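You operate a simulated robot arm through the tools that you are given. There is no shell and no other tool. Be economical: measure what you need, move in short steps, check, and stop when the job is done.

You run a simulated robot arm. Do the job below in one go: nothing can be reset, and whatever is moved stays where it is left.

Task
Wash the paint out of the blue rag, press it dry and put it back.
Fine: wash it in the sink; leave the press plate up.
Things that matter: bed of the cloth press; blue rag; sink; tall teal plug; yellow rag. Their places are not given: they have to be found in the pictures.

It is judged by the outcome, as a careful person would: the job done as asked, and still so three seconds after it is handed in. It fails if anything else is knocked over, pushed out of place, dropped, spilled or broken.

Robot
A 7-joint arm with a two-finger parallel gripper, fixed in place. Base frame: the origin is at the foot of the arm, x ahead of it, y to its left, z up. Readings come in m, rad, newtons and seconds.
It reaches about 0.926 m from its shoulder. Its first joint turns from -2.007 to 2.007 rad. Payload 3.91 kg.
Tool frame: the origin (TCP) lies between the finger pads and is the grasp point; the fingertips stand 0.03 m ahead of it; z points along the fingers, y is the line along which they close. Largest opening 0.11 m; finger width 0.02, thickness 0.01; the body of the gripper, 0.048 by 0.112 m, starts 0.055 m behind the TCP.
Orientation is told as [roll, pitch, yaw] about the base's x, y, z axes, in that order, counted from this pose: with the fingers straight down and closing along the base's y, the tool's x points along the base's -x, its y along +y and its z along -z.

Tools
- The arm moves only by the tool arm_command. Its argument "rows" is a list of rows, each a list of 3 entries, a list of its own where there are three numbers: the shift along the base's x, y, z in m, then the turn, a rotation vector about the base's x, y, z in rad, then the gripper command, from -1 (fully open) to 1 (shut), values between in proportion. In form: [[[x, y, z], [rx, ry, rz], fingers], ...]. A call has 1 to 8 rows; each row is the pose to reach, as a shift and turn from the pose commanded when the call began. Each row takes 0.2 s and may step no farther than 0.05 m and 0.15 rad from the row before; otherwise, or with a gripper value out of range, the whole call is refused. A pose out of reach is approached as far as the arm can. The call stops where the force on the tool passes 90 N (or 10 N more than at its start, if that is more) or the arm is blocked; 0.2 s more then pass. The fingers move at their own pace (about 0.153 m/s each) and stop on an object; they squeeze with about 23 N. The grip force told is the motor's: it shows also when the fingers shut on nothing. Time passes only in rows, and 0.2 s behind the last, so rows that repeat a pose let the fingers close. It gives the time, the measured TCP pose, the force on the tool (base axes), the opening and the grip force at its end, in the units of the frame above (readings bear some noise), with the torque about the TCP (base axes, N m) and any sound that the robot's microphone picked up.
- Cameras (640 x 400 px; columns grow to the right, rows downward): "scene" is fixed at [0.3987, -0.4984, 1.6416]; the picture's right is [0.81, -0.59, 0.00], its down [-0.43, -0.59, -0.68] and it looks along [0.40, 0.55, -0.73] (base axes); focal length 277 px, centre (320, 200). "wrist" rides on the gripper at [0.072, 0.017, -0.103] in the tool frame; the picture's right is [-0.23, 0.97, 0.00], its down [-0.76, -0.18, -0.62] and it looks along [-0.61, -0.14, 0.78] (tool axes); focal length 222 px, centre (320, 200).
- capture(camera): a new picture of that camera. The clock stands still meanwhile.
- slide_trunk(by): slides the trunk up (or, below 0, down) by that many m; the arm rides with it, the base frame stays. It gives what a move gives, with no picture.
- probe_pixels(camera, pixels): for up to 12 pixels [column, row] of the newest picture of that camera ("zoom" is the newest enlarged one), the place [x, y, z] in the base frame of the surface seen there, good to about 0.002 m. The clock stands still meanwhile.
- inspect(camera, box): a new picture of the part [left, top, right, bottom] of that camera's present view, enlarged. The clock stands still meanwhile.
- job_done(): hands the job in; it is judged then, once.

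Work in short steps. Measure before you move; look again where a grasp or a placing could have gone wrong, and mend it. You have 80 turns and 46 pictures in all, those below and enlarged ones among them. Open the gripper and draw the arm clear of the work before you hand the job in, unless the task says otherwise; then end with one line.

The tools are called after "Request:" by a JSON object that holds its "op" and its "data". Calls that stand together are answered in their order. arm_command: Moves the arm, as the interface text tells. Its arguments: {"type":"object","properties":{"rows":{"type":"array"}},"required":["rows"]} The other tools are called the same way: slide_trunk (by) slides the trunk up or down; capture (camera) takes a picture; probe_pixels (camera, pixels) gives the place of the surface under pixels of a picture; inspect (camera, box) takes an enlarged picture of a part of a camera's view; job_done () hands the job in.

At the start:

```text
t: 0.0
tool_pos: [0.5493, -0.0834, 1.3992]
tcp_rot: [-0.001, 0.0, 0.0]
force: [-0.5, 0.2, 0.3]
moment: [0.02, -0.02, 0.01]
gripper_width: 0.1101
gripper_force: 0.0
trunk travel left (down, up): [-0.925, 0.065]
```

scene: 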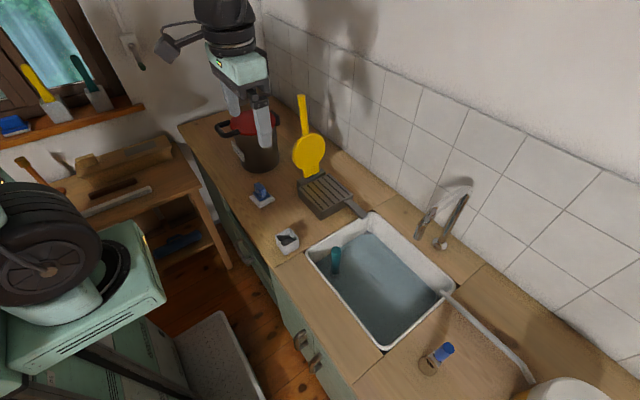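
wrist: 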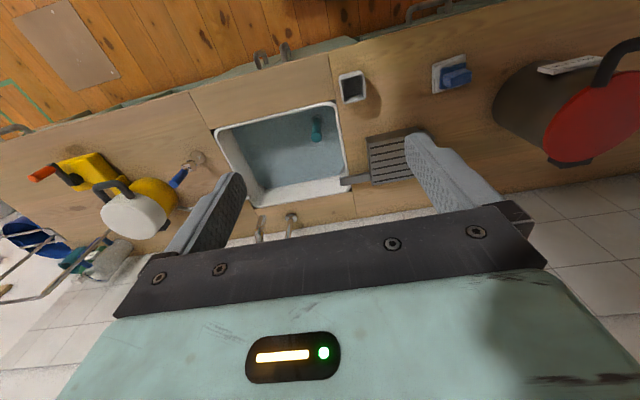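

I look closer at the worktop around the sink and the press.

Request:
{"op": "inspect", "data": {"camera": "scene", "box": [220, 90, 380, 260]}}

Request:
{"op": "inspect", "data": {"camera": "scene", "box": [290, 200, 540, 400]}}

Request:
{"op": "inspect", "data": {"camera": "wrist", "box": [20, 40, 240, 240]}}

Request:
{"op": "inspect", "data": {"camera": "wrist", "box": [320, 40, 500, 200]}}

```text
2.35 times, centred on (300, 175) of scene
```

zoom: 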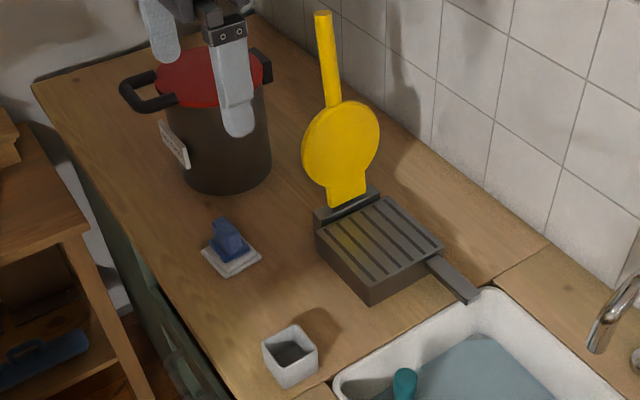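

```text
2.00 times, centred on (415, 300) of scene
```

zoom: 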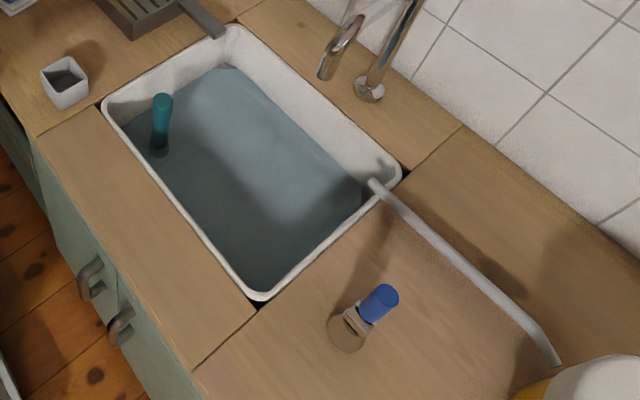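

```text
2.00 times, centred on (130, 140) of wrist
```

zoom: 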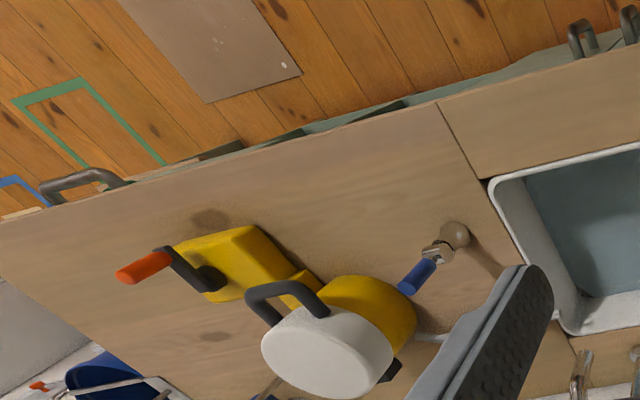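

```text
2.50 times, centred on (410, 120) of wrist
```

zoom: 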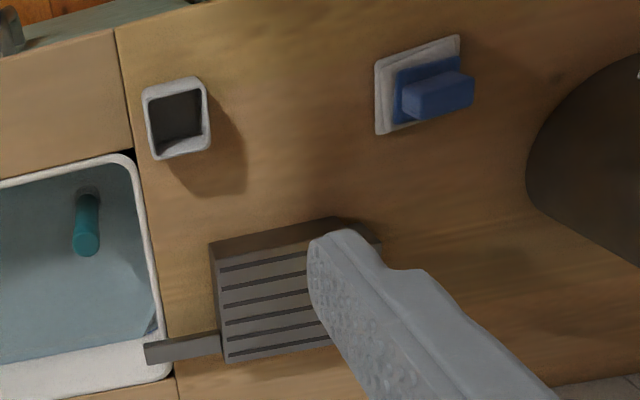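

I check the left of the scene for other rags, and the bed and the little white cup close up.

Request:
{"op": "inspect", "data": {"camera": "scene", "box": [0, 40, 220, 260]}}

Request:
{"op": "inspect", "data": {"camera": "scene", "box": [240, 170, 310, 260]}}

Request:
{"op": "inspect", "data": {"camera": "scene", "box": [290, 130, 380, 230]}}

```text
1.82 times, centred on (110, 150) of scene
```

zoom: 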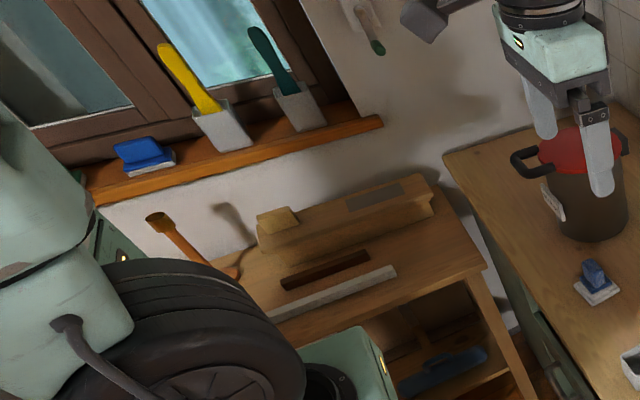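

```text
4.44 times, centred on (275, 215) of scene
```

zoom: 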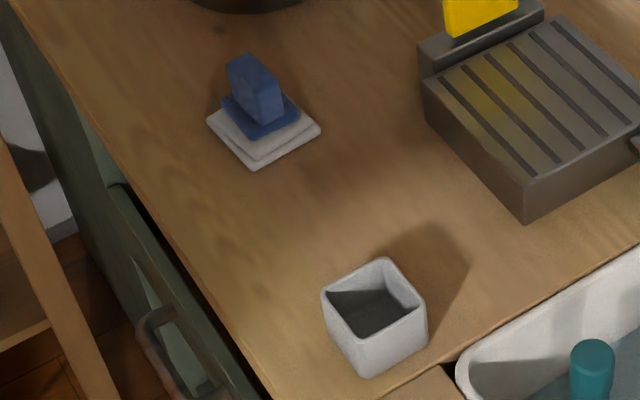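

```text
4.00 times, centred on (335, 180) of scene
```

zoom: 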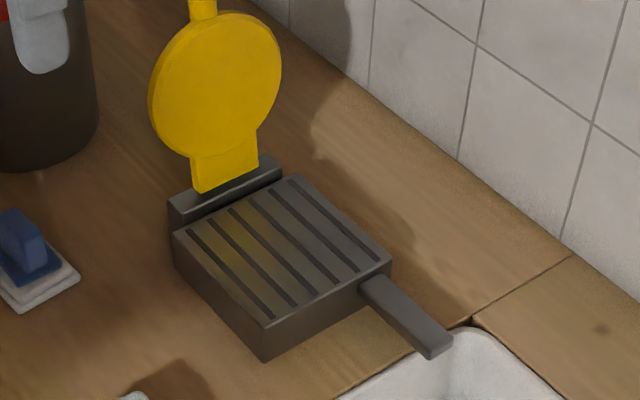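

I measure the main objects: rag, dish, press, sink, plug, cup, and the sill's blue thing.

Request:
{"op": "capture", "data": {"camera": "scene"}}

Request:
{"op": "probe_pixels", "data": {"camera": "scene", "pixels": [[258, 187], [264, 190], [262, 206], [15, 123], [320, 200], [300, 180], [325, 219], [350, 195], [358, 210], [305, 155], [302, 105], [288, 232]]}}

Request:
{"op": "probe_pixels", "data": {"camera": "scene", "pixels": [[336, 250], [335, 272], [380, 280], [400, 300], [308, 255], [371, 213], [455, 288], [383, 350], [458, 200], [418, 235], [441, 245], [350, 300]]}}

```text
36 pictures are left
```

scene: 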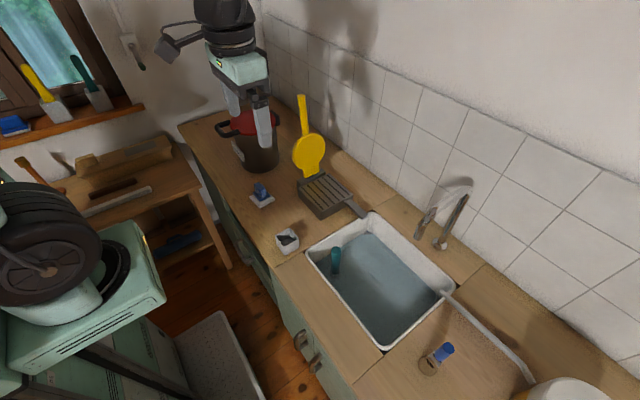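

```text
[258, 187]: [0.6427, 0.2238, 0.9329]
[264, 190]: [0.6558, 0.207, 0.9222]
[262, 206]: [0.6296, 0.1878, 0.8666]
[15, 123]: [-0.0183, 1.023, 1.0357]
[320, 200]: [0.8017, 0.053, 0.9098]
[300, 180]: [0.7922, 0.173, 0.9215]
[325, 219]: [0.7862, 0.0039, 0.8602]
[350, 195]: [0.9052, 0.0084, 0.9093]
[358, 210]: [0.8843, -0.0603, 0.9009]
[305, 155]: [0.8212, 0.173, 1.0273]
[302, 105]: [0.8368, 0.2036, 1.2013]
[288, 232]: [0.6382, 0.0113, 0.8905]
```

```text
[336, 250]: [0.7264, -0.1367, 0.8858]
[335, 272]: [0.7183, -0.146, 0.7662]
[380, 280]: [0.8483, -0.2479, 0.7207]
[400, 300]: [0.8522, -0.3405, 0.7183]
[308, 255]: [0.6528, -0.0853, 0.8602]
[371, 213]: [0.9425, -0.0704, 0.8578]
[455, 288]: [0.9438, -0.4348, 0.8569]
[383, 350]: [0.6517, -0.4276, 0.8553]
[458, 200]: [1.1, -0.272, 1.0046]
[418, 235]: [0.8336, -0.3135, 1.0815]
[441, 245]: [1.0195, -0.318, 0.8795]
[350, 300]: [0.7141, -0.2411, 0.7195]
```

The blue rag has a tab at about (0.65,0.215,0.93), on a white dish; the press bed centre is near (0.84,0.06,0.91). I lower the trunk partway to see closer with the wrist camera.

Request:
{"op": "slide_trunk", "data": {"by": -0.3}}

Request:
{"op": "capture", "data": {"camera": "wrist"}}

```text
t: 3.0
tool_pos: [0.5495, -0.0831, 1.0994]
tcp_rot: [0.001, -0.001, -0.001]
force: [0.7, -0.6, -0.1]
moment: [0.0, 0.0, -0.04]
gripper_width: 0.1099
gripper_force: 0.1
trunk travel left (down, up): [-0.625, 0.365]
```

```text
35 pictures are left
```

wrist: 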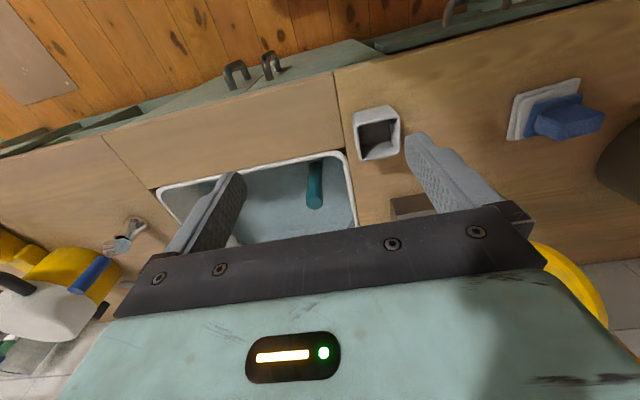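

I move the arm left toward the rag to view it and the bed more closely.

Request:
{"op": "arm_command", "data": {"rows": [[[-0.01, 0.048, 0], [0, 0, 0], -1], [[-0.02, 0.096, 0], [0, 0, 0], -1], [[-0.03, 0.14, 0], [0, 0, 0], -1], [[-0.04, 0.185, 0], [0, 0, 0], -1], [[-0.05, 0.23, 0], [0, 0, 0], -1], [[-0.05, 0.25, 0], [0, 0, 0], -1]]}}

Request:
{"op": "capture", "data": {"camera": "wrist"}}

```text
t: 4.4
tool_pos: [0.5, 0.1681, 1.0975]
tcp_rot: [0.001, 0.001, -0.002]
force: [-0.2, -1.1, 0.2]
moment: [0.02, -0.04, 0.01]
gripper_width: 0.1101
gripper_force: 0.0
trunk travel left (down, up): [-0.625, 0.365]
```

```text
34 pictures are left
```

wrist: 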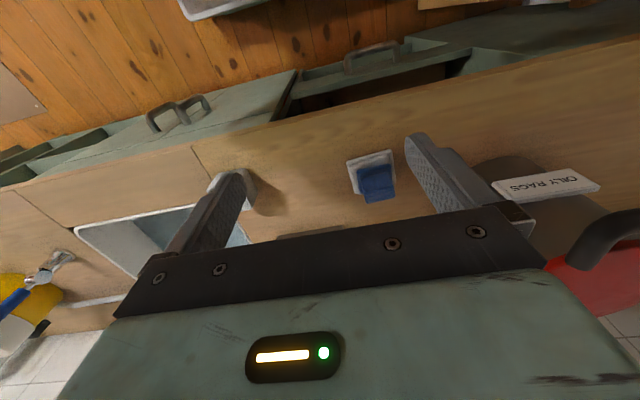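

The pot's label reads like "OILY RAGS". I zoom on the rag and the label.

Request:
{"op": "inspect", "data": {"camera": "wrist", "box": [330, 135, 420, 215]}}

Request:
{"op": "probe_pixels", "data": {"camera": "zoom", "pixels": [[220, 240], [450, 240], [300, 200], [250, 470], [440, 470], [340, 300], [340, 420], [130, 190], [430, 110], [290, 360], [200, 330], [400, 190]]}}

```text
5.00 times, centred on (375, 175) of wrist
```

zoom: 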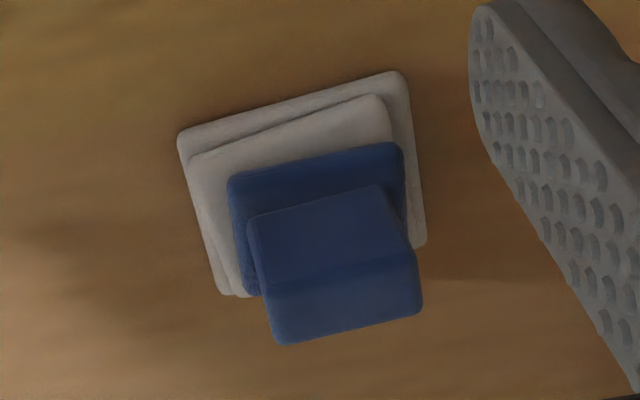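

```text
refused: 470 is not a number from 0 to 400
```

Request:
{"op": "probe_pixels", "data": {"camera": "zoom", "pixels": [[190, 140], [225, 285], [400, 85], [420, 240], [205, 165], [375, 105], [245, 180], [385, 155], [260, 225], [375, 195], [335, 300], [300, 160]]}}

Request:
{"op": "inspect", "data": {"camera": "scene", "box": [245, 175, 280, 215]}}

Request:
{"op": "probe_pixels", "data": {"camera": "wrist", "pixels": [[365, 168], [375, 176], [385, 185], [362, 195], [395, 193]]}}

```text
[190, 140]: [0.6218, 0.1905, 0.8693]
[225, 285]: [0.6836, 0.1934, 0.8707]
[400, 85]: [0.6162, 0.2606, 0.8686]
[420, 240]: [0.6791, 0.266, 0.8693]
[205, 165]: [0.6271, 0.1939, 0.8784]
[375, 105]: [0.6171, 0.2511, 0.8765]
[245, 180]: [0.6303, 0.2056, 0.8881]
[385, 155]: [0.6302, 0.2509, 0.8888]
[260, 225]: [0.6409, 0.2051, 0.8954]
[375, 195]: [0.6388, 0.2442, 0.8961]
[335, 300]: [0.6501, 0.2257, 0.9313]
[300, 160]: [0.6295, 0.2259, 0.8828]
```

```text
10.00 times, centred on (262, 195) of scene
```

zoom: 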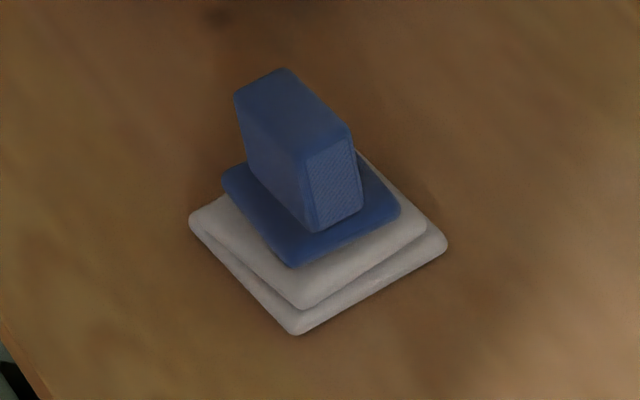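

```text
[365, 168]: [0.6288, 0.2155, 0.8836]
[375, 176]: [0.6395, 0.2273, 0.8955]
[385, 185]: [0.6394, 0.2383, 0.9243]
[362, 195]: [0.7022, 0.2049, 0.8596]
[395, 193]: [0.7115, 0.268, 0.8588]
```

The rag stands on two white layers, with a tab about 0.04 wide. I move over to view the press bed and the sink from above before acting.

Request:
{"op": "arm_command", "data": {"rows": [[[0.04, -0.02, 0.02], [0, 0, 0], -1], [[0.08, -0.05, 0.04], [0, 0, 0], -1], [[0.12, -0.08, 0.05], [0, 0, 0], -1], [[0.16, -0.11, 0.05], [0, 0, 0], -1], [[0.17, -0.13, 0.05], [0, 0, 0], -1]]}}

Request:
{"op": "capture", "data": {"camera": "wrist"}}

```text
refused: row 2 steps farther than a row can; nothing moved
```

```text
31 pictures are left
```

wrist: 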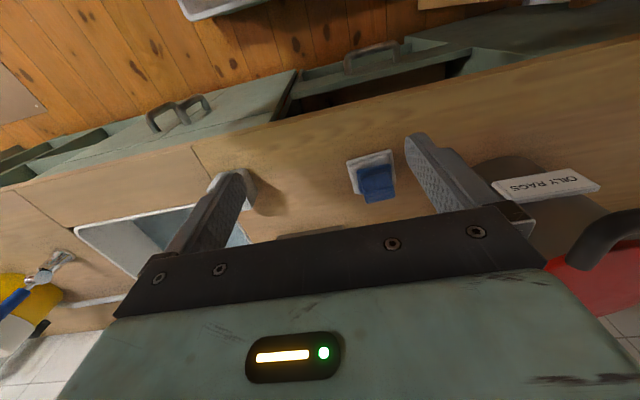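

Steps were too long; I resend with smaller ones and picture afterwards.

Request:
{"op": "arm_command", "data": {"rows": [[[0.03, -0.02, 0.01], [0, 0, 0], -1], [[0.06, -0.04, 0.02], [0, 0, 0], -1], [[0.09, -0.06, 0.03], [0, 0, 0], -1], [[0.12, -0.08, 0.04], [0, 0, 0], -1], [[0.15, -0.1, 0.05], [0, 0, 0], -1], [[0.18, -0.12, 0.05], [0, 0, 0], -1]]}}

```text
t: 5.8
tool_pos: [0.6785, 0.0467, 1.1476]
tcp_rot: [-0.001, -0.001, 0.002]
force: [-0.2, -0.9, -0.2]
moment: [-0.01, -0.04, -0.01]
gripper_width: 0.1098
gripper_force: 0.1
trunk travel left (down, up): [-0.625, 0.365]
```

The arm is in place; I take a wrist picture.

Request:
{"op": "capture", "data": {"camera": "wrist"}}

```text
30 pictures are left
```

wrist: 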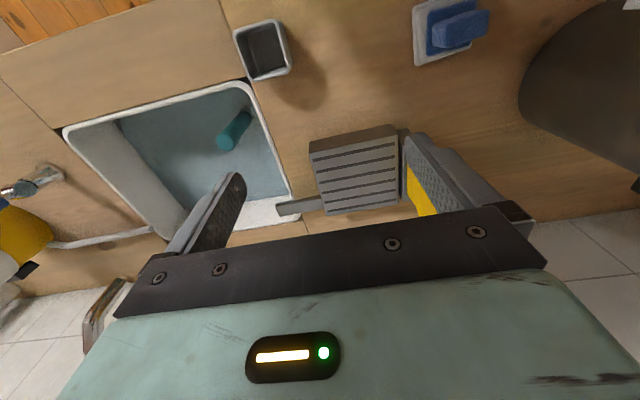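

The bed is clean and bare here. I zoom on the sink with the plug, and on the far left.

Request:
{"op": "inspect", "data": {"camera": "wrist", "box": [60, 70, 300, 230]}}

Request:
{"op": "probe_pixels", "data": {"camera": "wrist", "pixels": [[238, 120], [224, 142], [180, 150], [160, 130], [265, 45], [310, 150], [393, 130], [396, 205], [325, 213], [282, 210], [318, 204], [102, 315]]}}

```text
2.50 times, centred on (180, 150) of wrist
```

zoom: 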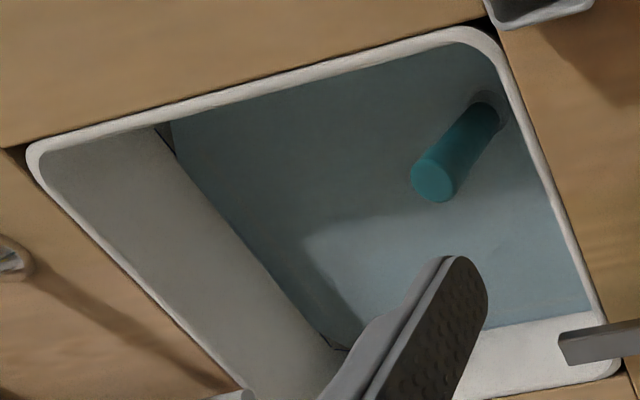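

```text
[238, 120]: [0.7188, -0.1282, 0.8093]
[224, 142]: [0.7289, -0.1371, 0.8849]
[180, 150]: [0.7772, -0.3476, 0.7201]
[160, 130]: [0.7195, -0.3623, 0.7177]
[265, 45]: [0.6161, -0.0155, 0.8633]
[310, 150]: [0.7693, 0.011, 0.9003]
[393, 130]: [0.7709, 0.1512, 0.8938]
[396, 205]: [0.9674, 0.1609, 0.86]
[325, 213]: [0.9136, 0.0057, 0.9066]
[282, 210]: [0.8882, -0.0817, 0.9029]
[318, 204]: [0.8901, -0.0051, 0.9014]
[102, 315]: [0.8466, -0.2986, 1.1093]
```

The sink holds water (surface about z 0.72) with the plug at (0.72,-0.13) and the tap spout near (0.84,-0.30,1.09). Before grasping I check the pot's nearness to the rag.

Request:
{"op": "probe_pixels", "data": {"camera": "scene", "pixels": [[240, 160], [255, 170], [272, 165], [222, 132], [248, 152], [275, 130], [300, 100], [308, 140], [293, 155], [325, 155], [310, 175], [308, 125]]}}

Request:
{"op": "arm_command", "data": {"rows": [[[-0.01, 0.045, 0], [0, 0, 0], -1], [[-0.02, 0.09, -0.01], [0, 0, 0], -1], [[-0.03, 0.135, -0.02], [0, 0, 0], -1], [[-0.03, 0.178, -0.04], [0, 0, 0], -1], [[-0.03, 0.178, -0.085], [0, 0, 0], -1]]}}

Request:
{"op": "inspect", "data": {"camera": "wrist", "box": [240, 0, 440, 220]}}

```text
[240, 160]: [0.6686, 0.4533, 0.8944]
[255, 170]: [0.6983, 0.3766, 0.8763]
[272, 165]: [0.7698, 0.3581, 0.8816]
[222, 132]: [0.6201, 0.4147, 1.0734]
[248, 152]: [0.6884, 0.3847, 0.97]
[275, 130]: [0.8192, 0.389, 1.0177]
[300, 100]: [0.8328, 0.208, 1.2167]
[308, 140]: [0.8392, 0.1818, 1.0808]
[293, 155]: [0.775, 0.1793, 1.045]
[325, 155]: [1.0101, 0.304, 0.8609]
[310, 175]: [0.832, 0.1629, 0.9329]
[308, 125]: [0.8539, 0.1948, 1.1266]
```

```text
t: 7.0
tool_pos: [0.6512, 0.2257, 1.0633]
tcp_rot: [0.002, 0.001, 0.001]
force: [0.0, -0.3, 1.2]
moment: [0.02, -0.02, 0.01]
gripper_width: 0.11
gripper_force: 0.1
trunk travel left (down, up): [-0.625, 0.365]
```

```text
1.82 times, centred on (340, 110) of wrist
```

zoom: 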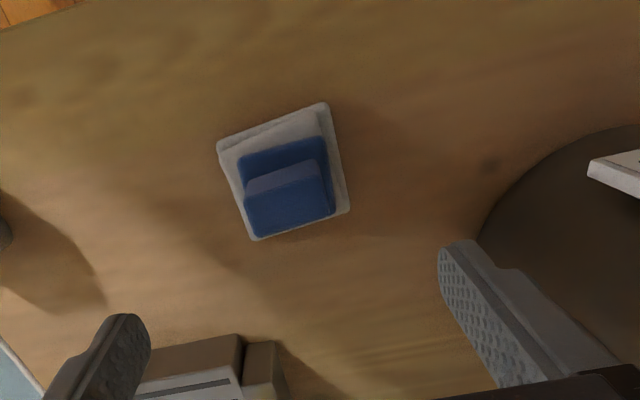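

I measure the tab's top corners and edges.

Request:
{"op": "probe_pixels", "data": {"camera": "zoom", "pixels": [[252, 190], [315, 168], [252, 228], [326, 210], [285, 180], [288, 210], [248, 165], [318, 145], [225, 150], [325, 110], [345, 205], [255, 236]]}}

```text
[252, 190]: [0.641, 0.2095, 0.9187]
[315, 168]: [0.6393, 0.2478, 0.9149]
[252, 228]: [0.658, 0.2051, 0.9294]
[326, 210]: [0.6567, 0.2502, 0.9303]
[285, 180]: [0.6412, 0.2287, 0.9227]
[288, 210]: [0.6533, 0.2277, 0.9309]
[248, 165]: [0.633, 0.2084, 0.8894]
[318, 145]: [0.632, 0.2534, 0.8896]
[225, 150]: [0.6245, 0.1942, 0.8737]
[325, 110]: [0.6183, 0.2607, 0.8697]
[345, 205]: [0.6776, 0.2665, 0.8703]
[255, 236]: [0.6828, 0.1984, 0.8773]
```

The tab spans y 0.205–0.250, x 0.640–0.662, top 0.931. I lower so the tips stay just above the pad (TCP 0.926) and close.

Request:
{"op": "arm_command", "data": {"rows": [[[0, 0.002, -0.045], [0, 0, 0], -0.6], [[0, 0.002, -0.09], [0, 0, 0], -0.4], [[0, 0.002, -0.125], [0, 0, 0], -0.3], [[0, 0.002, -0.137], [0, 0, 0], -0.3], [[0, 0.002, -0.137], [0, 0, 0], 1], [[0, 0.002, -0.137], [0, 0, 0], 1], [[0, 0.002, -0.137], [0, 0, 0], 1]]}}

```text
t: 8.6
tool_pos: [0.6495, 0.2263, 0.926]
tcp_rot: [0.0, 0.001, -0.002]
force: [-0.1, 1.6, 0.1]
moment: [-0.01, 0.0, -0.02]
gripper_width: 0.0275
gripper_force: 23.3
trunk travel left (down, up): [-0.625, 0.365]
```

Grip shows 23 N at 0.0275 m; I lift a little and look.

Request:
{"op": "arm_command", "data": {"rows": [[[0, 0, 0.04], [0, 0, 0], 1], [[0, 0, 0.08], [0, 0, 0], 1], [[0, 0, 0.12], [0, 0, 0], 1]]}}

Request:
{"op": "inspect", "data": {"camera": "scene", "box": [220, 130, 320, 220]}}

Request:
{"op": "inspect", "data": {"camera": "wrist", "box": [220, 60, 420, 240]}}

```text
t: 9.4
tool_pos: [0.6499, 0.2277, 1.0474]
tcp_rot: [0.0, 0.002, 0.0]
force: [0.2, 0.4, -1.4]
moment: [-0.01, 0.03, 0.01]
gripper_width: 0.0273
gripper_force: 22.9
trunk travel left (down, up): [-0.625, 0.365]
```

```text
4.44 times, centred on (270, 175) of scene
```

zoom: 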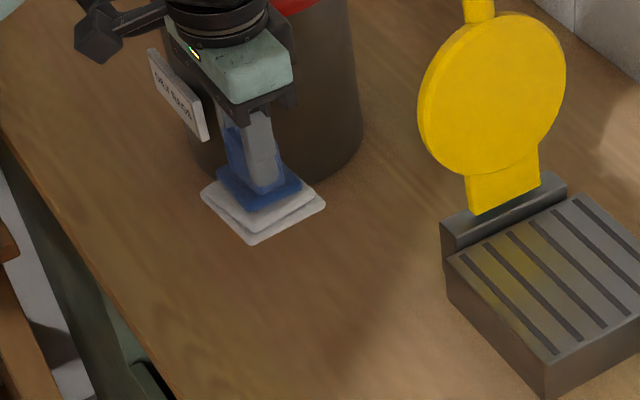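

```text
2.22 times, centred on (320, 150) of wrist
```

zoom: 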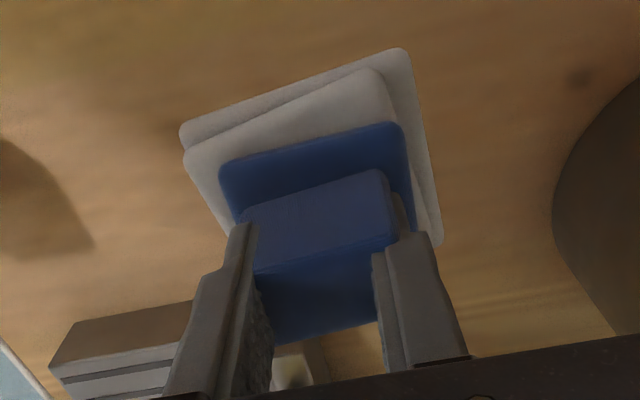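

The whole folded rag (white underside included) came up. I carry it at this height over the sink, clear of plug and tap.

Request:
{"op": "arm_command", "data": {"rows": [[[0.01, -0.047, 0.0], [0, 0, 0], 1], [[0.02, -0.094, 0.0], [0, 0, 0], 1], [[0.03, -0.141, 0.0], [0, 0, 0], 1], [[0.04, -0.188, 0.0], [0, 0, 0], 1], [[0.05, -0.235, 0.0], [0, 0, 0], 1], [[0.06, -0.282, 0.0], [0, 0, 0], 1], [[0.07, -0.329, 0.0], [0, 0, 0], 1], [[0.08, -0.376, 0.0], [0, 0, 0], 1]]}}

Request:
{"op": "arm_command", "data": {"rows": [[[0.005, -0.047, 0.0], [0, 0, 0], 1], [[0.01, -0.094, 0.0], [0, 0, 0], 1], [[0.01, -0.12, 0.0], [0, 0, 0], 1], [[0.01, -0.12, -0.04], [0, 0, 0], 1], [[0.01, -0.12, -0.08], [0, 0, 0], 1]]}}

Request:
{"op": "capture", "data": {"camera": "scene"}}

```text
t: 11.2
tool_pos: [0.7289, -0.1488, 1.047]
tcp_rot: [-0.002, -0.001, 0.0]
force: [0.3, 0.8, -0.5]
moment: [-0.07, 0.0, 0.0]
gripper_width: 0.0274
gripper_force: 23.1
trunk travel left (down, up): [-0.625, 0.365]
```

```text
t: 12.4
tool_pos: [0.7404, -0.269, 0.9665]
tcp_rot: [0.0, 0.0, -0.003]
force: [0.2, -0.2, 0.4]
moment: [0.03, 0.0, -0.01]
gripper_width: 0.0272
gripper_force: 23.1
trunk travel left (down, up): [-0.625, 0.365]
```

```text
25 pictures are left
```

scene: 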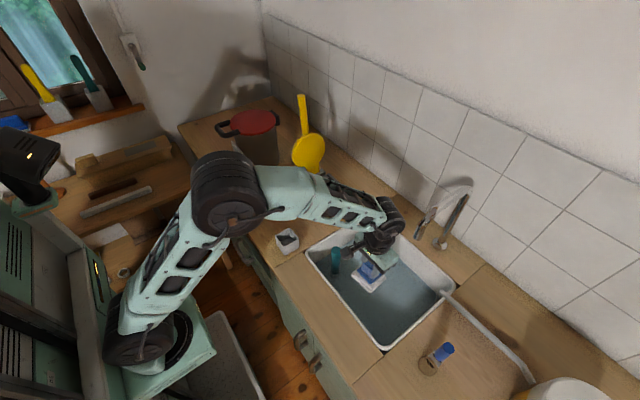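

The rag hangs over the water at (368,278). I lower it gently into the water, watching force.

Request:
{"op": "arm_command", "data": {"rows": [[[0, 0, -0.04], [0, 0, 0], 1], [[0, 0, -0.08], [0, 0, 0], 1], [[0, 0, -0.12], [0, 0, 0], 1], [[0, 0, -0.15], [0, 0, 0], 1], [[0, 0, -0.17], [0, 0, 0], 1], [[0, 0, -0.185], [0, 0, 0], 1]]}}

Request:
{"op": "inspect", "data": {"camera": "scene", "box": [290, 190, 470, 360]}}

```text
t: 13.8
tool_pos: [0.7393, -0.2685, 0.7859]
tcp_rot: [-0.003, -0.006, -0.003]
force: [-11.2, 2.1, 43.6]
moment: [0.14, 0.53, -0.15]
gripper_width: 0.0274
gripper_force: 22.5
trunk travel left (down, up): [-0.625, 0.365]
```

```text
2.35 times, centred on (380, 275) of scene
```

zoom: 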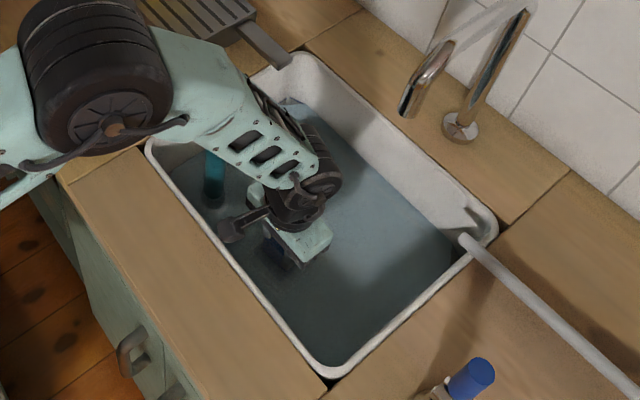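

The rag touched a hard surface at z≈0.72 (43 N), so that is the floor. I ease up a bit and probe the blue area's edges to find the waterline.

Request:
{"op": "arm_command", "data": {"rows": [[[0, 0, 0.015], [0, 0, 0], 1]]}}

Request:
{"op": "inspect", "data": {"camera": "scene", "box": [340, 210, 460, 350]}}

Request:
{"op": "probe_pixels", "data": {"camera": "zoom", "pixels": [[240, 120], [300, 140], [320, 160], [340, 140], [380, 220], [400, 190], [360, 200], [420, 270], [440, 250], [300, 330], [430, 290], [445, 280]]}}

```text
t: 14.2
tool_pos: [0.7385, -0.2699, 0.7943]
tcp_rot: [0.0, 0.002, 0.0]
force: [0.5, -0.4, -0.2]
moment: [0.03, 0.03, 0.0]
gripper_width: 0.0272
gripper_force: 23.3
trunk travel left (down, up): [-0.625, 0.365]
```

```text
2.86 times, centred on (400, 280) of scene
```

zoom: 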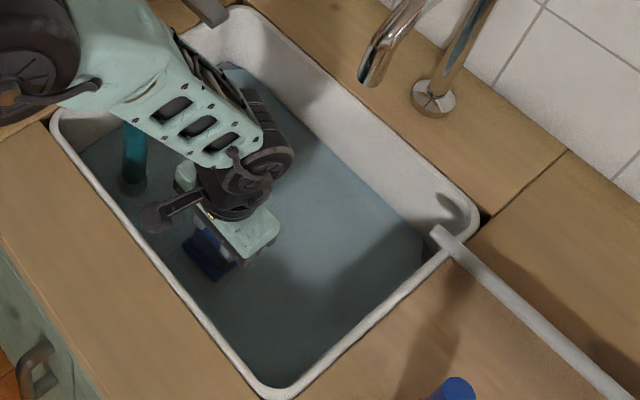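

```text
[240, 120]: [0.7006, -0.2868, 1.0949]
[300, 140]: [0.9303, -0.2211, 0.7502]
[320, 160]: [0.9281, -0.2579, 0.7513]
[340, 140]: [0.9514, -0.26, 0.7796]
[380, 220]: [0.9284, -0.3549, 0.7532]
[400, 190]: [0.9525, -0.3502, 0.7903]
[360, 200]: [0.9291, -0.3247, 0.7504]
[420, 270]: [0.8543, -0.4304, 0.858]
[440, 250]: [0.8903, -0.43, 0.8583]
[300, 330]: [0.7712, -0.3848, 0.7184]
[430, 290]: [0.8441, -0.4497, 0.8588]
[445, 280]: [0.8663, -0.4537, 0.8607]
```

Blue tint climbs the wall to about z 0.755, so there's roughly 4 cm of clear water and the rag is in it. I swish it back and forth.

Request:
{"op": "arm_command", "data": {"rows": [[[0.03, 0, -0.003], [0, 0, 0], 1], [[0.06, -0.02, -0.003], [0, 0, 0], 1], [[0.03, -0.04, -0.003], [0, 0, 0], 1], [[0, -0.04, -0.003], [0, 0, 0], 1], [[0.03, -0.02, -0.003], [0, 0, 0], 1], [[0.06, 0, -0.003], [0, 0, 0], 1], [[0.03, 0.01, -0.003], [0, 0, 0], 1], [[0, 0, -0.003], [0, 0, 0], 1]]}}

Request:
{"op": "arm_command", "data": {"rows": [[[0.04, 0, 0.0], [0, 0, 0], 1], [[0.0, -0.0, 0.0], [0, 0, 0], 1], [[0.04, -0.02, 0.0], [0, 0, 0], 1], [[0, -0.02, 0.0], [0, 0, 0], 1], [[0.04, -0.04, 0.0], [0, 0, 0], 1], [[0.0, -0.04, 0.0], [0, 0, 0], 1], [[0.03, -0.02, 0.0], [0, 0, 0], 1], [[0, 0, 0], [0, 0, 0], 1]]}}

Request:
{"op": "inspect", "data": {"camera": "scene", "box": [300, 200, 460, 350]}}

```text
t: 16.0
tool_pos: [0.7397, -0.2683, 0.794]
tcp_rot: [0.0, 0.0, 0.0]
force: [-0.3, 0.4, -0.9]
moment: [-0.01, -0.03, -0.01]
gripper_width: 0.0271
gripper_force: 23.1
trunk travel left (down, up): [-0.625, 0.365]
```

```text
t: 17.8
tool_pos: [0.7393, -0.2693, 0.7937]
tcp_rot: [-0.001, 0.0, -0.001]
force: [-0.5, 0.4, -1.2]
moment: [-0.01, 0.03, 0.03]
gripper_width: 0.0269
gripper_force: 22.7
trunk travel left (down, up): [-0.625, 0.365]
```

```text
2.67 times, centred on (380, 275) of scene
```

zoom: 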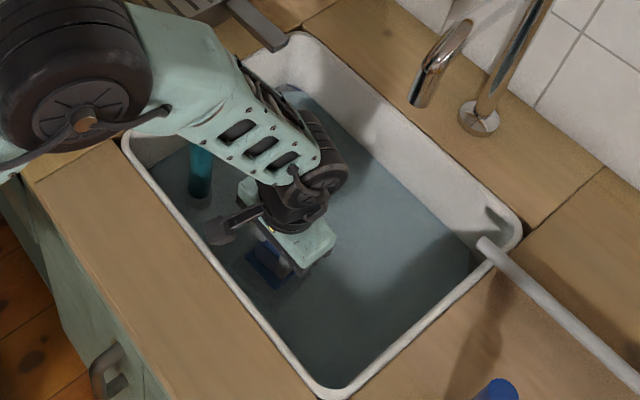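

I swish some more with light downward rubbing, then raise it to see whether the paint is gone.

Request:
{"op": "arm_command", "data": {"rows": [[[0.04, 0, -0.005], [0, 0, 0], 1], [[0.0, -0.0, -0.006], [0, 0, 0], 1], [[0.04, -0.02, -0.006], [0, 0, 0], 1], [[0, -0.02, -0.006], [0, 0, 0], 1], [[0.04, -0.04, -0.006], [0, 0, 0], 1], [[0.0, -0.04, -0.006], [0, 0, 0], 1], [[0.03, -0.02, -0.006], [0, 0, 0], 1], [[0, 0, 0], [0, 0, 0], 1]]}}

Request:
{"op": "arm_command", "data": {"rows": [[[0, 0, 0.03], [0, 0, 0], 1], [[0, 0, 0.06], [0, 0, 0], 1], [[0, 0, 0.1], [0, 0, 0], 1], [[0, 0, 0.14], [0, 0, 0], 1], [[0, 0, 0.14], [0, 0, 0], 1]]}}

Request:
{"op": "inspect", "data": {"camera": "wrist", "box": [220, 80, 420, 240]}}

Request:
{"op": "inspect", "data": {"camera": "scene", "box": [330, 220, 410, 310]}}

```text
t: 19.6
tool_pos: [0.738, -0.2678, 0.7944]
tcp_rot: [0.0, 0.0, 0.0]
force: [0.4, 0.3, -0.5]
moment: [0.01, 0.01, -0.03]
gripper_width: 0.0267
gripper_force: 23.5
trunk travel left (down, up): [-0.625, 0.365]
```

```text
t: 20.8
tool_pos: [0.7391, -0.2689, 0.9335]
tcp_rot: [-0.001, -0.001, -0.001]
force: [0.3, 0.1, -0.9]
moment: [0.02, 0.01, 0.0]
gripper_width: 0.0268
gripper_force: 23.0
trunk travel left (down, up): [-0.625, 0.365]
```

```text
2.50 times, centred on (320, 160) of wrist
```

zoom: 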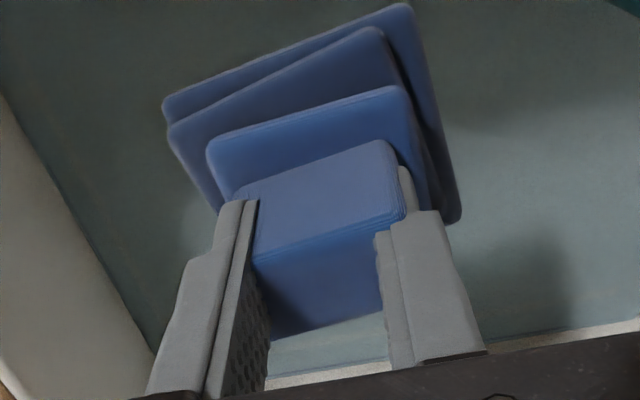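

```text
4.44 times, centred on (370, 265) of scene
```

zoom: 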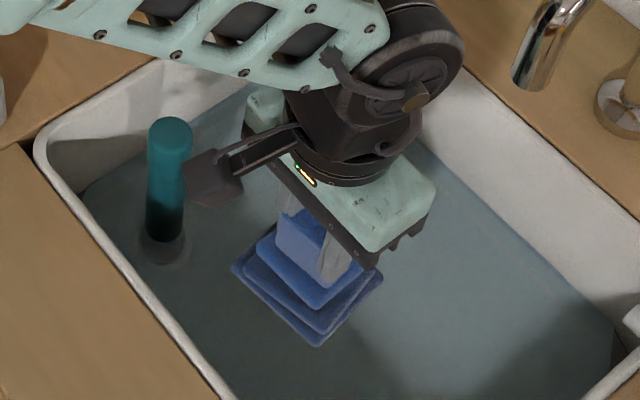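

The white paint is gone – all layers are now blue. I let it drip over the sink for a moment, then raise it.

Request:
{"op": "arm_command", "data": {"rows": [[[0, 0, 0.0], [0, 0, 0], 1], [[0, 0, 0.0], [0, 0, 0], 1], [[0, 0, 0.0], [0, 0, 0], 1], [[0, 0, 0.0], [0, 0, 0], 1], [[0, 0, 0.045], [0, 0, 0], 1], [[0, 0, 0.09], [0, 0, 0], 1], [[0, 0, 0.135], [0, 0, 0], 1], [[0, 0, 0.135], [0, 0, 0], 1]]}}

Request:
{"op": "arm_command", "data": {"rows": [[[0, 0.045, 0.0], [0, 0, 0], 1], [[0, 0.09, 0.0], [0, 0, 0], 1], [[0.01, 0.135, 0.0], [0, 0, 0], 1], [[0.03, 0.18, 0.0], [0, 0, 0], 1], [[0.05, 0.225, 0.0], [0, 0, 0], 1], [[0.07, 0.265, 0.0], [0, 0, 0], 1], [[0.085, 0.3, 0], [0, 0, 0], 1], [[0.097, 0.331, 0], [0, 0, 0], 1]]}}

Request:
{"op": "inspect", "data": {"camera": "scene", "box": [270, 80, 400, 220]}}

Request:
{"op": "inspect", "data": {"camera": "wrist", "box": [200, 60, 440, 240]}}

```text
t: 22.6
tool_pos: [0.7385, -0.2669, 1.0682]
tcp_rot: [0.001, 0.0, 0.0]
force: [-0.2, -0.2, -0.8]
moment: [0.0, -0.03, 0.02]
gripper_width: 0.0269
gripper_force: 22.9
trunk travel left (down, up): [-0.625, 0.365]
```

```text
t: 24.4
tool_pos: [0.837, 0.063, 1.0681]
tcp_rot: [0.0, -0.002, -0.001]
force: [-0.9, -0.6, -0.6]
moment: [0.04, -0.02, 0.02]
gripper_width: 0.0263
gripper_force: 23.4
trunk travel left (down, up): [-0.625, 0.365]
```

```text
2.86 times, centred on (335, 150) of scene
```

zoom: 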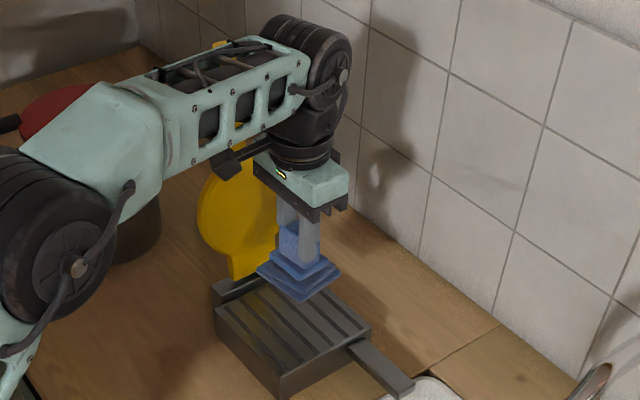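

```text
2.22 times, centred on (320, 150) of wrist
```

zoom: 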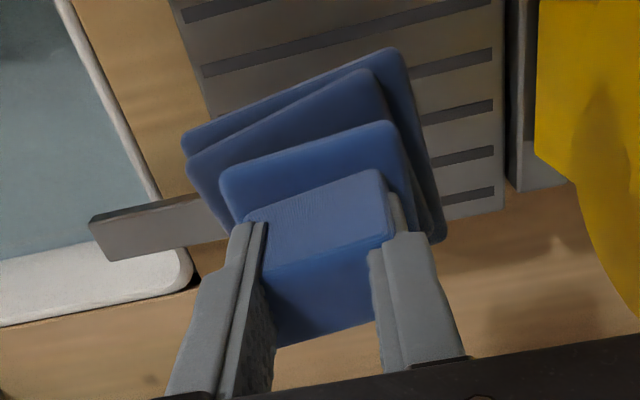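

I check clearance between the forearm and the yellow plate before lowering.

Request:
{"op": "probe_pixels", "data": {"camera": "scene", "pixels": [[311, 122], [318, 140], [325, 128], [298, 138], [303, 95], [305, 155], [295, 125], [340, 108], [290, 112]]}}

Request:
{"op": "capture", "data": {"camera": "scene"}}

```text
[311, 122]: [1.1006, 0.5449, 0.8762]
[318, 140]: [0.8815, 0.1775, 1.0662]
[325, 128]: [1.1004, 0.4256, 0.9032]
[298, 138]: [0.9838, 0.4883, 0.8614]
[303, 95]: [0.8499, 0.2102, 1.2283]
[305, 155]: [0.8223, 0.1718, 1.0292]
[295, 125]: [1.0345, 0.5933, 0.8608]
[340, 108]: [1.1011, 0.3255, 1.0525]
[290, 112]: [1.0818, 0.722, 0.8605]
```

```text
17 pictures are left
```

scene: 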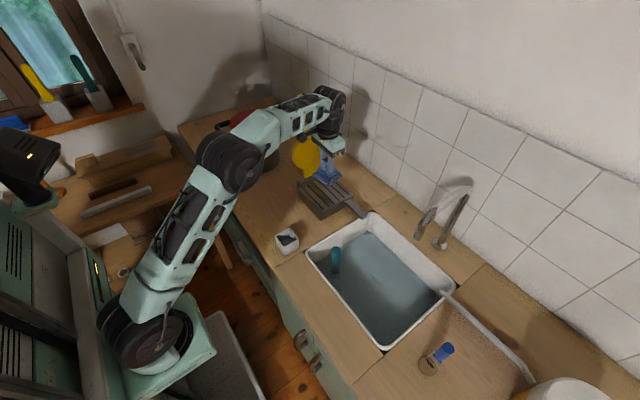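

Request:
{"op": "probe_pixels", "data": {"camera": "scene", "pixels": [[290, 125], [310, 130], [318, 112], [300, 120], [280, 115], [265, 130], [240, 160], [330, 100], [302, 100], [332, 145]]}}

```text
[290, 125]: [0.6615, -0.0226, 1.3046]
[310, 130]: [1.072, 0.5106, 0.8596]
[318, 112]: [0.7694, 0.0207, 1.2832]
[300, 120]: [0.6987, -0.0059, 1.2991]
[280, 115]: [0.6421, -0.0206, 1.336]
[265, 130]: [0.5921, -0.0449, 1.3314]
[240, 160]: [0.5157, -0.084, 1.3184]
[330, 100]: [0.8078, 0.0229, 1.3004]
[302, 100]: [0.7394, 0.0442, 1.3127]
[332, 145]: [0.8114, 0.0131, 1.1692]
```

The forearm runs at y≤0.05, clear of the plate (y≈0.17+). I lower the rag onto the bed and let go with a modest opening.

Request:
{"op": "arm_command", "data": {"rows": [[[0, 0, -0.04], [0, 0, 0], 1], [[0, 0, -0.075], [0, 0, 0], 1], [[0, 0, -0.087], [0, 0, 0], 1], [[0, 0, -0.093], [0, 0, 0], 1]]}}

```text
t: 25.4
tool_pos: [0.8349, 0.0617, 0.9781]
tcp_rot: [0.001, -0.004, -0.001]
force: [-3.3, -1.2, 15.3]
moment: [-0.04, 0.23, -0.01]
gripper_width: 0.0266
gripper_force: 23.1
trunk travel left (down, up): [-0.625, 0.365]
```

Contact at 15 N; I open and rise away.

Request:
{"op": "arm_command", "data": {"rows": [[[0, 0, 0.002], [0, 0, 0], -0.4], [[0, 0, 0.002], [0, 0, 0], -0.4], [[0, 0, 0.002], [0, 0, 0], -0.4], [[0, 0, 0.04], [0, 0, 0], -0.4], [[0, 0, 0.085], [0, 0, 0], -0.4], [[0, 0, 0.13], [0, 0, 0], -0.4], [[-0.04, -0.02, 0.16], [0, 0, 0], -0.4], [[-0.08, -0.04, 0.18], [0, 0, 0], -0.4]]}}

Request:
{"op": "inspect", "data": {"camera": "scene", "box": [270, 80, 390, 220]}}

```text
refused: row 7 steps farther than a row can; nothing moved
```

```text
2.86 times, centred on (330, 150) of scene
```

zoom: 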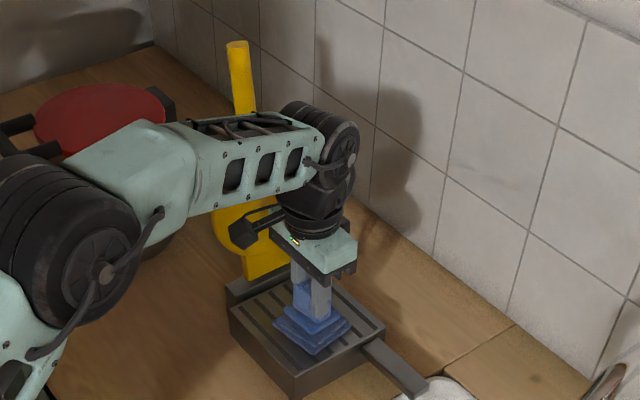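

The rag sits on the bed. I resend the release with smaller steps.

Request:
{"op": "arm_command", "data": {"rows": [[[0, 0, 0.002], [0, 0, 0], -0.4], [[0, 0, 0.002], [0, 0, 0], -0.4], [[0, 0, 0.002], [0, 0, 0], -0.4], [[0, 0, 0.04], [0, 0, 0], -0.4], [[0, 0, 0.085], [0, 0, 0], -0.4], [[0, 0, 0.13], [0, 0, 0], -0.4], [[-0.02, -0.03, 0.16], [0, 0, 0], -0.4], [[-0.04, -0.06, 0.19], [0, 0, 0], -0.4]]}}

Request:
{"op": "arm_command", "data": {"rows": [[[0, 0, 0.02], [0, 0, 0.15], -0.4], [[0, 0, 0.04], [0, 0, 0.3], -0.4], [[0, 0, 0.06], [0, 0, 0.45], -0.4], [[0, 0, 0.06], [0, 0, 0.6], -0.4], [[0, 0, 0.06], [0, 0, 0.75], -0.4], [[0, 0, 0.06], [0, 0, 0.9], -0.4], [[0, 0, 0.06], [0, 0, 1.05], -0.4], [[0, 0, 0.06], [0, 0, 1.2], -0.4]]}}

Request:
{"op": "arm_command", "data": {"rows": [[[0, 0, 0.0], [0, 0, 0.13], -0.4], [[0, 0, 0.0], [0, 0, 0.26], -0.4], [[0, 0, 0.0], [0, 0, 0.37], -0.4]]}}

Request:
{"op": "capture", "data": {"camera": "wrist"}}

```text
t: 27.2
tool_pos: [0.7966, 0.0025, 1.1662]
tcp_rot: [-0.002, 0.0, 0.0]
force: [0.3, 0.5, 0.1]
moment: [-0.04, 0.05, 0.03]
gripper_width: 0.0772
gripper_force: 0.0
trunk travel left (down, up): [-0.625, 0.365]
```

```text
t: 29.0
tool_pos: [0.7961, 0.0031, 1.2253]
tcp_rot: [0.0, -0.001, 1.2]
force: [0.0, -0.8, 0.5]
moment: [-0.03, 0.01, 0.01]
gripper_width: 0.077
gripper_force: 0.0
trunk travel left (down, up): [-0.625, 0.365]
```

```text
t: 29.8
tool_pos: [0.7966, 0.0034, 1.2252]
tcp_rot: [0.002, 0.001, 1.57]
force: [0.2, 0.5, -0.2]
moment: [0.01, 0.0, -0.02]
gripper_width: 0.077
gripper_force: 0.0
trunk travel left (down, up): [-0.625, 0.365]
```

```text
15 pictures are left
```

wrist: 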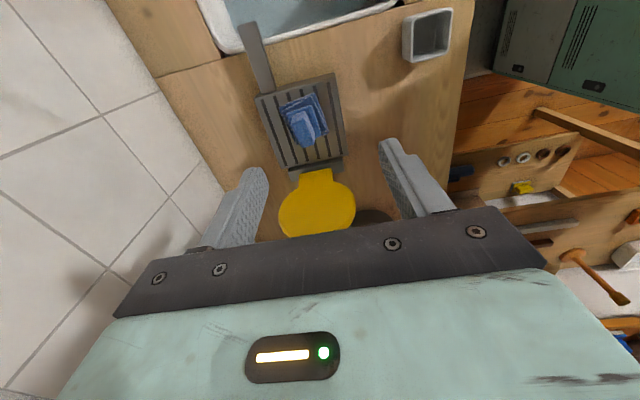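

The rag lies on the bed under the raised plate. I take a close scene look to measure the handle exactly.

Request:
{"op": "inspect", "data": {"camera": "scene", "box": [270, 80, 370, 220]}}

Request:
{"op": "probe_pixels", "data": {"camera": "wrist", "pixels": [[305, 118], [308, 140], [290, 105], [320, 95], [310, 205], [318, 172], [285, 210], [350, 210], [262, 95], [335, 80]]}}

```text
2.86 times, centred on (320, 150) of scene
```

zoom: 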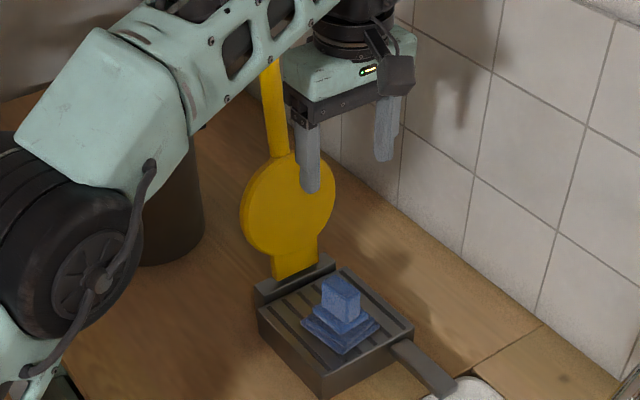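

```text
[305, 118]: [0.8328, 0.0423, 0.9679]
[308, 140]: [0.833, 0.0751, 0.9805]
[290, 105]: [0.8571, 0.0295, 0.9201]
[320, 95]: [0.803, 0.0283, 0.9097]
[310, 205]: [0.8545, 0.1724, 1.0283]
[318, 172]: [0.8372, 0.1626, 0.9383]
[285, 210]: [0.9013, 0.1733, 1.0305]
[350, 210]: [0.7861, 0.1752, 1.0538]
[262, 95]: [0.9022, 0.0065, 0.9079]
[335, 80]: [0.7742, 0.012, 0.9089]
```

Request:
{"op": "probe_pixels", "data": {"camera": "zoom", "pixels": [[266, 80], [272, 80], [279, 80], [268, 110], [276, 110], [284, 110], [275, 140], [283, 140], [270, 66]]}}

```text
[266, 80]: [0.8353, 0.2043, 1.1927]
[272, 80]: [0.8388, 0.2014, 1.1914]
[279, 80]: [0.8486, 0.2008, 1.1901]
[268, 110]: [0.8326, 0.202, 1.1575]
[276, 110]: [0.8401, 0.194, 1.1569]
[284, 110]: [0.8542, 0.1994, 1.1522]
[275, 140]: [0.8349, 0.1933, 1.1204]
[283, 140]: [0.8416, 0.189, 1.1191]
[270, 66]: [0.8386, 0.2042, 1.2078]
```

The handle axis is about x 0.843, y 0.212 at z 1.195, leaning back ~10°. I approach it from -y with the fingers straddling it in x.

Request:
{"op": "arm_command", "data": {"rows": [[[0.02, 0.03, 0], [0, 0, 0], -0.4], [[0.035, 0.06, 0], [0, 0, 0], -0.4], [[0.046, 0.1, 0], [0, 0, 0], -0.4], [[0.046, 0.14, -0.01], [0, 0, 0], -0.4], [[0.046, 0.17, -0.02], [0, 0, 0], -0.4], [[0.046, 0.195, -0.025], [0, 0, 0], -0.4], [[0.046, 0.208, -0.025], [0, 0, 0], -0.4]]}}

Request:
{"op": "capture", "data": {"camera": "wrist"}}

```text
t: 31.4
tool_pos: [0.7962, 0.1633, 1.1775]
tcp_rot: [0.001, 0.001, 1.57]
force: [2.0, 0.0, -0.1]
moment: [-0.01, -0.03, -0.03]
gripper_width: 0.0769
gripper_force: 0.1
out of reach, approached as far as the arm can: row 2, 3, 4, 5, 6, 7
trunk travel left (down, up): [-0.625, 0.365]
```

```text
13 pictures are left
```

wrist: 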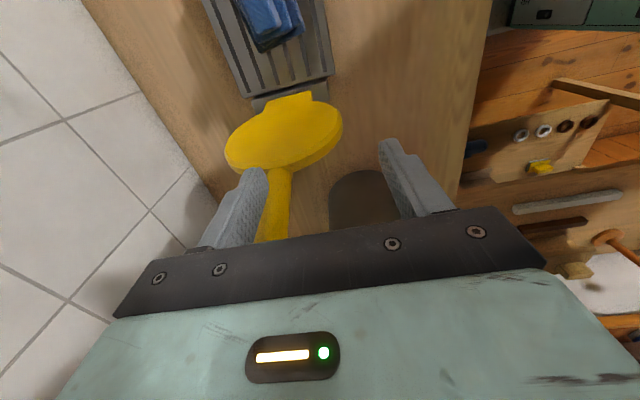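

The target is out of reach at this trunk height. I raise the trunk 0.2 m (the fingers rise straight up, free) to bring the shoulder nearer.

Request:
{"op": "slide_trunk", "data": {"by": 0.2}}

Request:
{"op": "arm_command", "data": {"rows": [[[0.02, -0.03, -0.03], [0, 0, 0], -0.4], [[0.04, -0.05, -0.06], [0, 0, 0], -0.4], [[0.047, -0.06, -0.1], [0, 0, 0], -0.4], [[0.047, -0.06, -0.14], [0, 0, 0], -0.4], [[0.047, -0.06, -0.175], [0, 0, 0], -0.4]]}}

```text
t: 33.6
tool_pos: [0.795, 0.1636, 1.3772]
tcp_rot: [-0.001, 0.001, 1.57]
force: [0.0, 0.1, -0.6]
moment: [0.03, -0.04, -0.03]
gripper_width: 0.0769
gripper_force: 0.0
trunk travel left (down, up): [-0.825, 0.165]
```

```text
t: 34.8
tool_pos: [0.8418, 0.1006, 1.2023]
tcp_rot: [0.0, 0.0, 1.568]
force: [-0.4, 0.3, -0.1]
moment: [0.0, -0.02, -0.01]
gripper_width: 0.0773
gripper_force: 0.0
trunk travel left (down, up): [-0.825, 0.165]
```

In reach now. I slide the fingers around the handle from -y.

Request:
{"op": "arm_command", "data": {"rows": [[[0.001, 0.04, 0], [0, 0, 0], -0.4], [[0.001, 0.08, -0.002], [0, 0, 0], -0.4], [[0.001, 0.111, -0.003], [0, 0, 0], -0.4], [[0.001, 0.111, -0.003], [0, 0, 0], -0.4]]}}

Request:
{"op": "capture", "data": {"camera": "wrist"}}

```text
t: 35.8
tool_pos: [0.842, 0.214, 1.2005]
tcp_rot: [0.003, 0.0, 1.57]
force: [-0.4, -0.5, -0.5]
moment: [-0.01, 0.01, -0.01]
gripper_width: 0.0771
gripper_force: 0.0
trunk travel left (down, up): [-0.825, 0.165]
```

```text
12 pictures are left
```

wrist: 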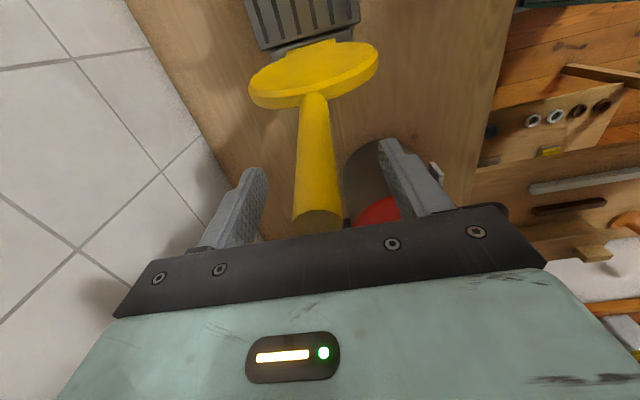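

The handle is centred between the fingers. I close on it and begin swinging it down along its arc about the hinge (~y 0.165, z 0.915).

Request:
{"op": "arm_command", "data": {"rows": [[[0, 0, 0], [0, 0, 0], 1], [[0, 0, 0], [0, 0, 0], 1], [[0, 0, 0], [0, 0, 0], 1], [[0, -0.0432, 0.0039], [0, 0, 0], 1], [[0, -0.0864, 0.0012], [0, 0, 0], 1], [[0, -0.1287, -0.0078], [0, 0, 0], 1]]}}

```text
t: 37.2
tool_pos: [0.8429, 0.0873, 1.1929]
tcp_rot: [0.001, 0.001, 1.569]
force: [2.6, 5.6, -5.9]
moment: [0.97, -0.38, -0.37]
gripper_width: 0.0247
gripper_force: 45.2
trunk travel left (down, up): [-0.825, 0.165]
```

It follows with small forces. I continue the arc.

Request:
{"op": "arm_command", "data": {"rows": [[[0, -0.0405, -0.0153], [0, 0, 0], 1], [[0, -0.0783, -0.0365], [0, 0, 0], 1], [[0, -0.1125, -0.0631], [0, 0, 0], 1]]}}

Request:
{"op": "inspect", "data": {"camera": "scene", "box": [260, 80, 420, 240]}}

```text
t: 38.0
tool_pos: [0.8439, -0.0243, 1.1296]
tcp_rot: [0.003, 0.003, 1.571]
force: [-1.3, 10.7, -8.7]
moment: [0.65, -0.05, -0.26]
gripper_width: 0.0246
gripper_force: 45.1
trunk travel left (down, up): [-0.825, 0.165]
```

```text
2.50 times, centred on (340, 160) of scene
```

zoom: 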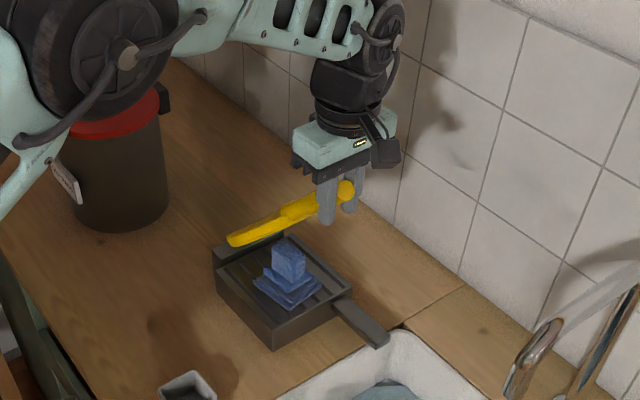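

The plate is halfway down, right above the rag. I continue down until it meets resistance.

Request:
{"op": "arm_command", "data": {"rows": [[[0, -0.0299, -0.0313], [0, 0, 0], 1], [[0, -0.0547, -0.0668], [0, 0, 0], 1], [[0, -0.0739, -0.1057], [0, 0, 0], 1]]}}

```text
t: 38.8
tool_pos: [0.8439, -0.0918, 1.0434]
tcp_rot: [-0.016, -0.008, 1.573]
force: [-27.4, 4.3, 38.1]
moment: [1.31, -0.93, 0.31]
gripper_width: 0.0245
gripper_force: 44.9
trunk travel left (down, up): [-0.825, 0.165]
stopped in row 3: the force on the tool passed its limit at 105 N (the readings are from after the stop); the commanded pose is now the measured one
```

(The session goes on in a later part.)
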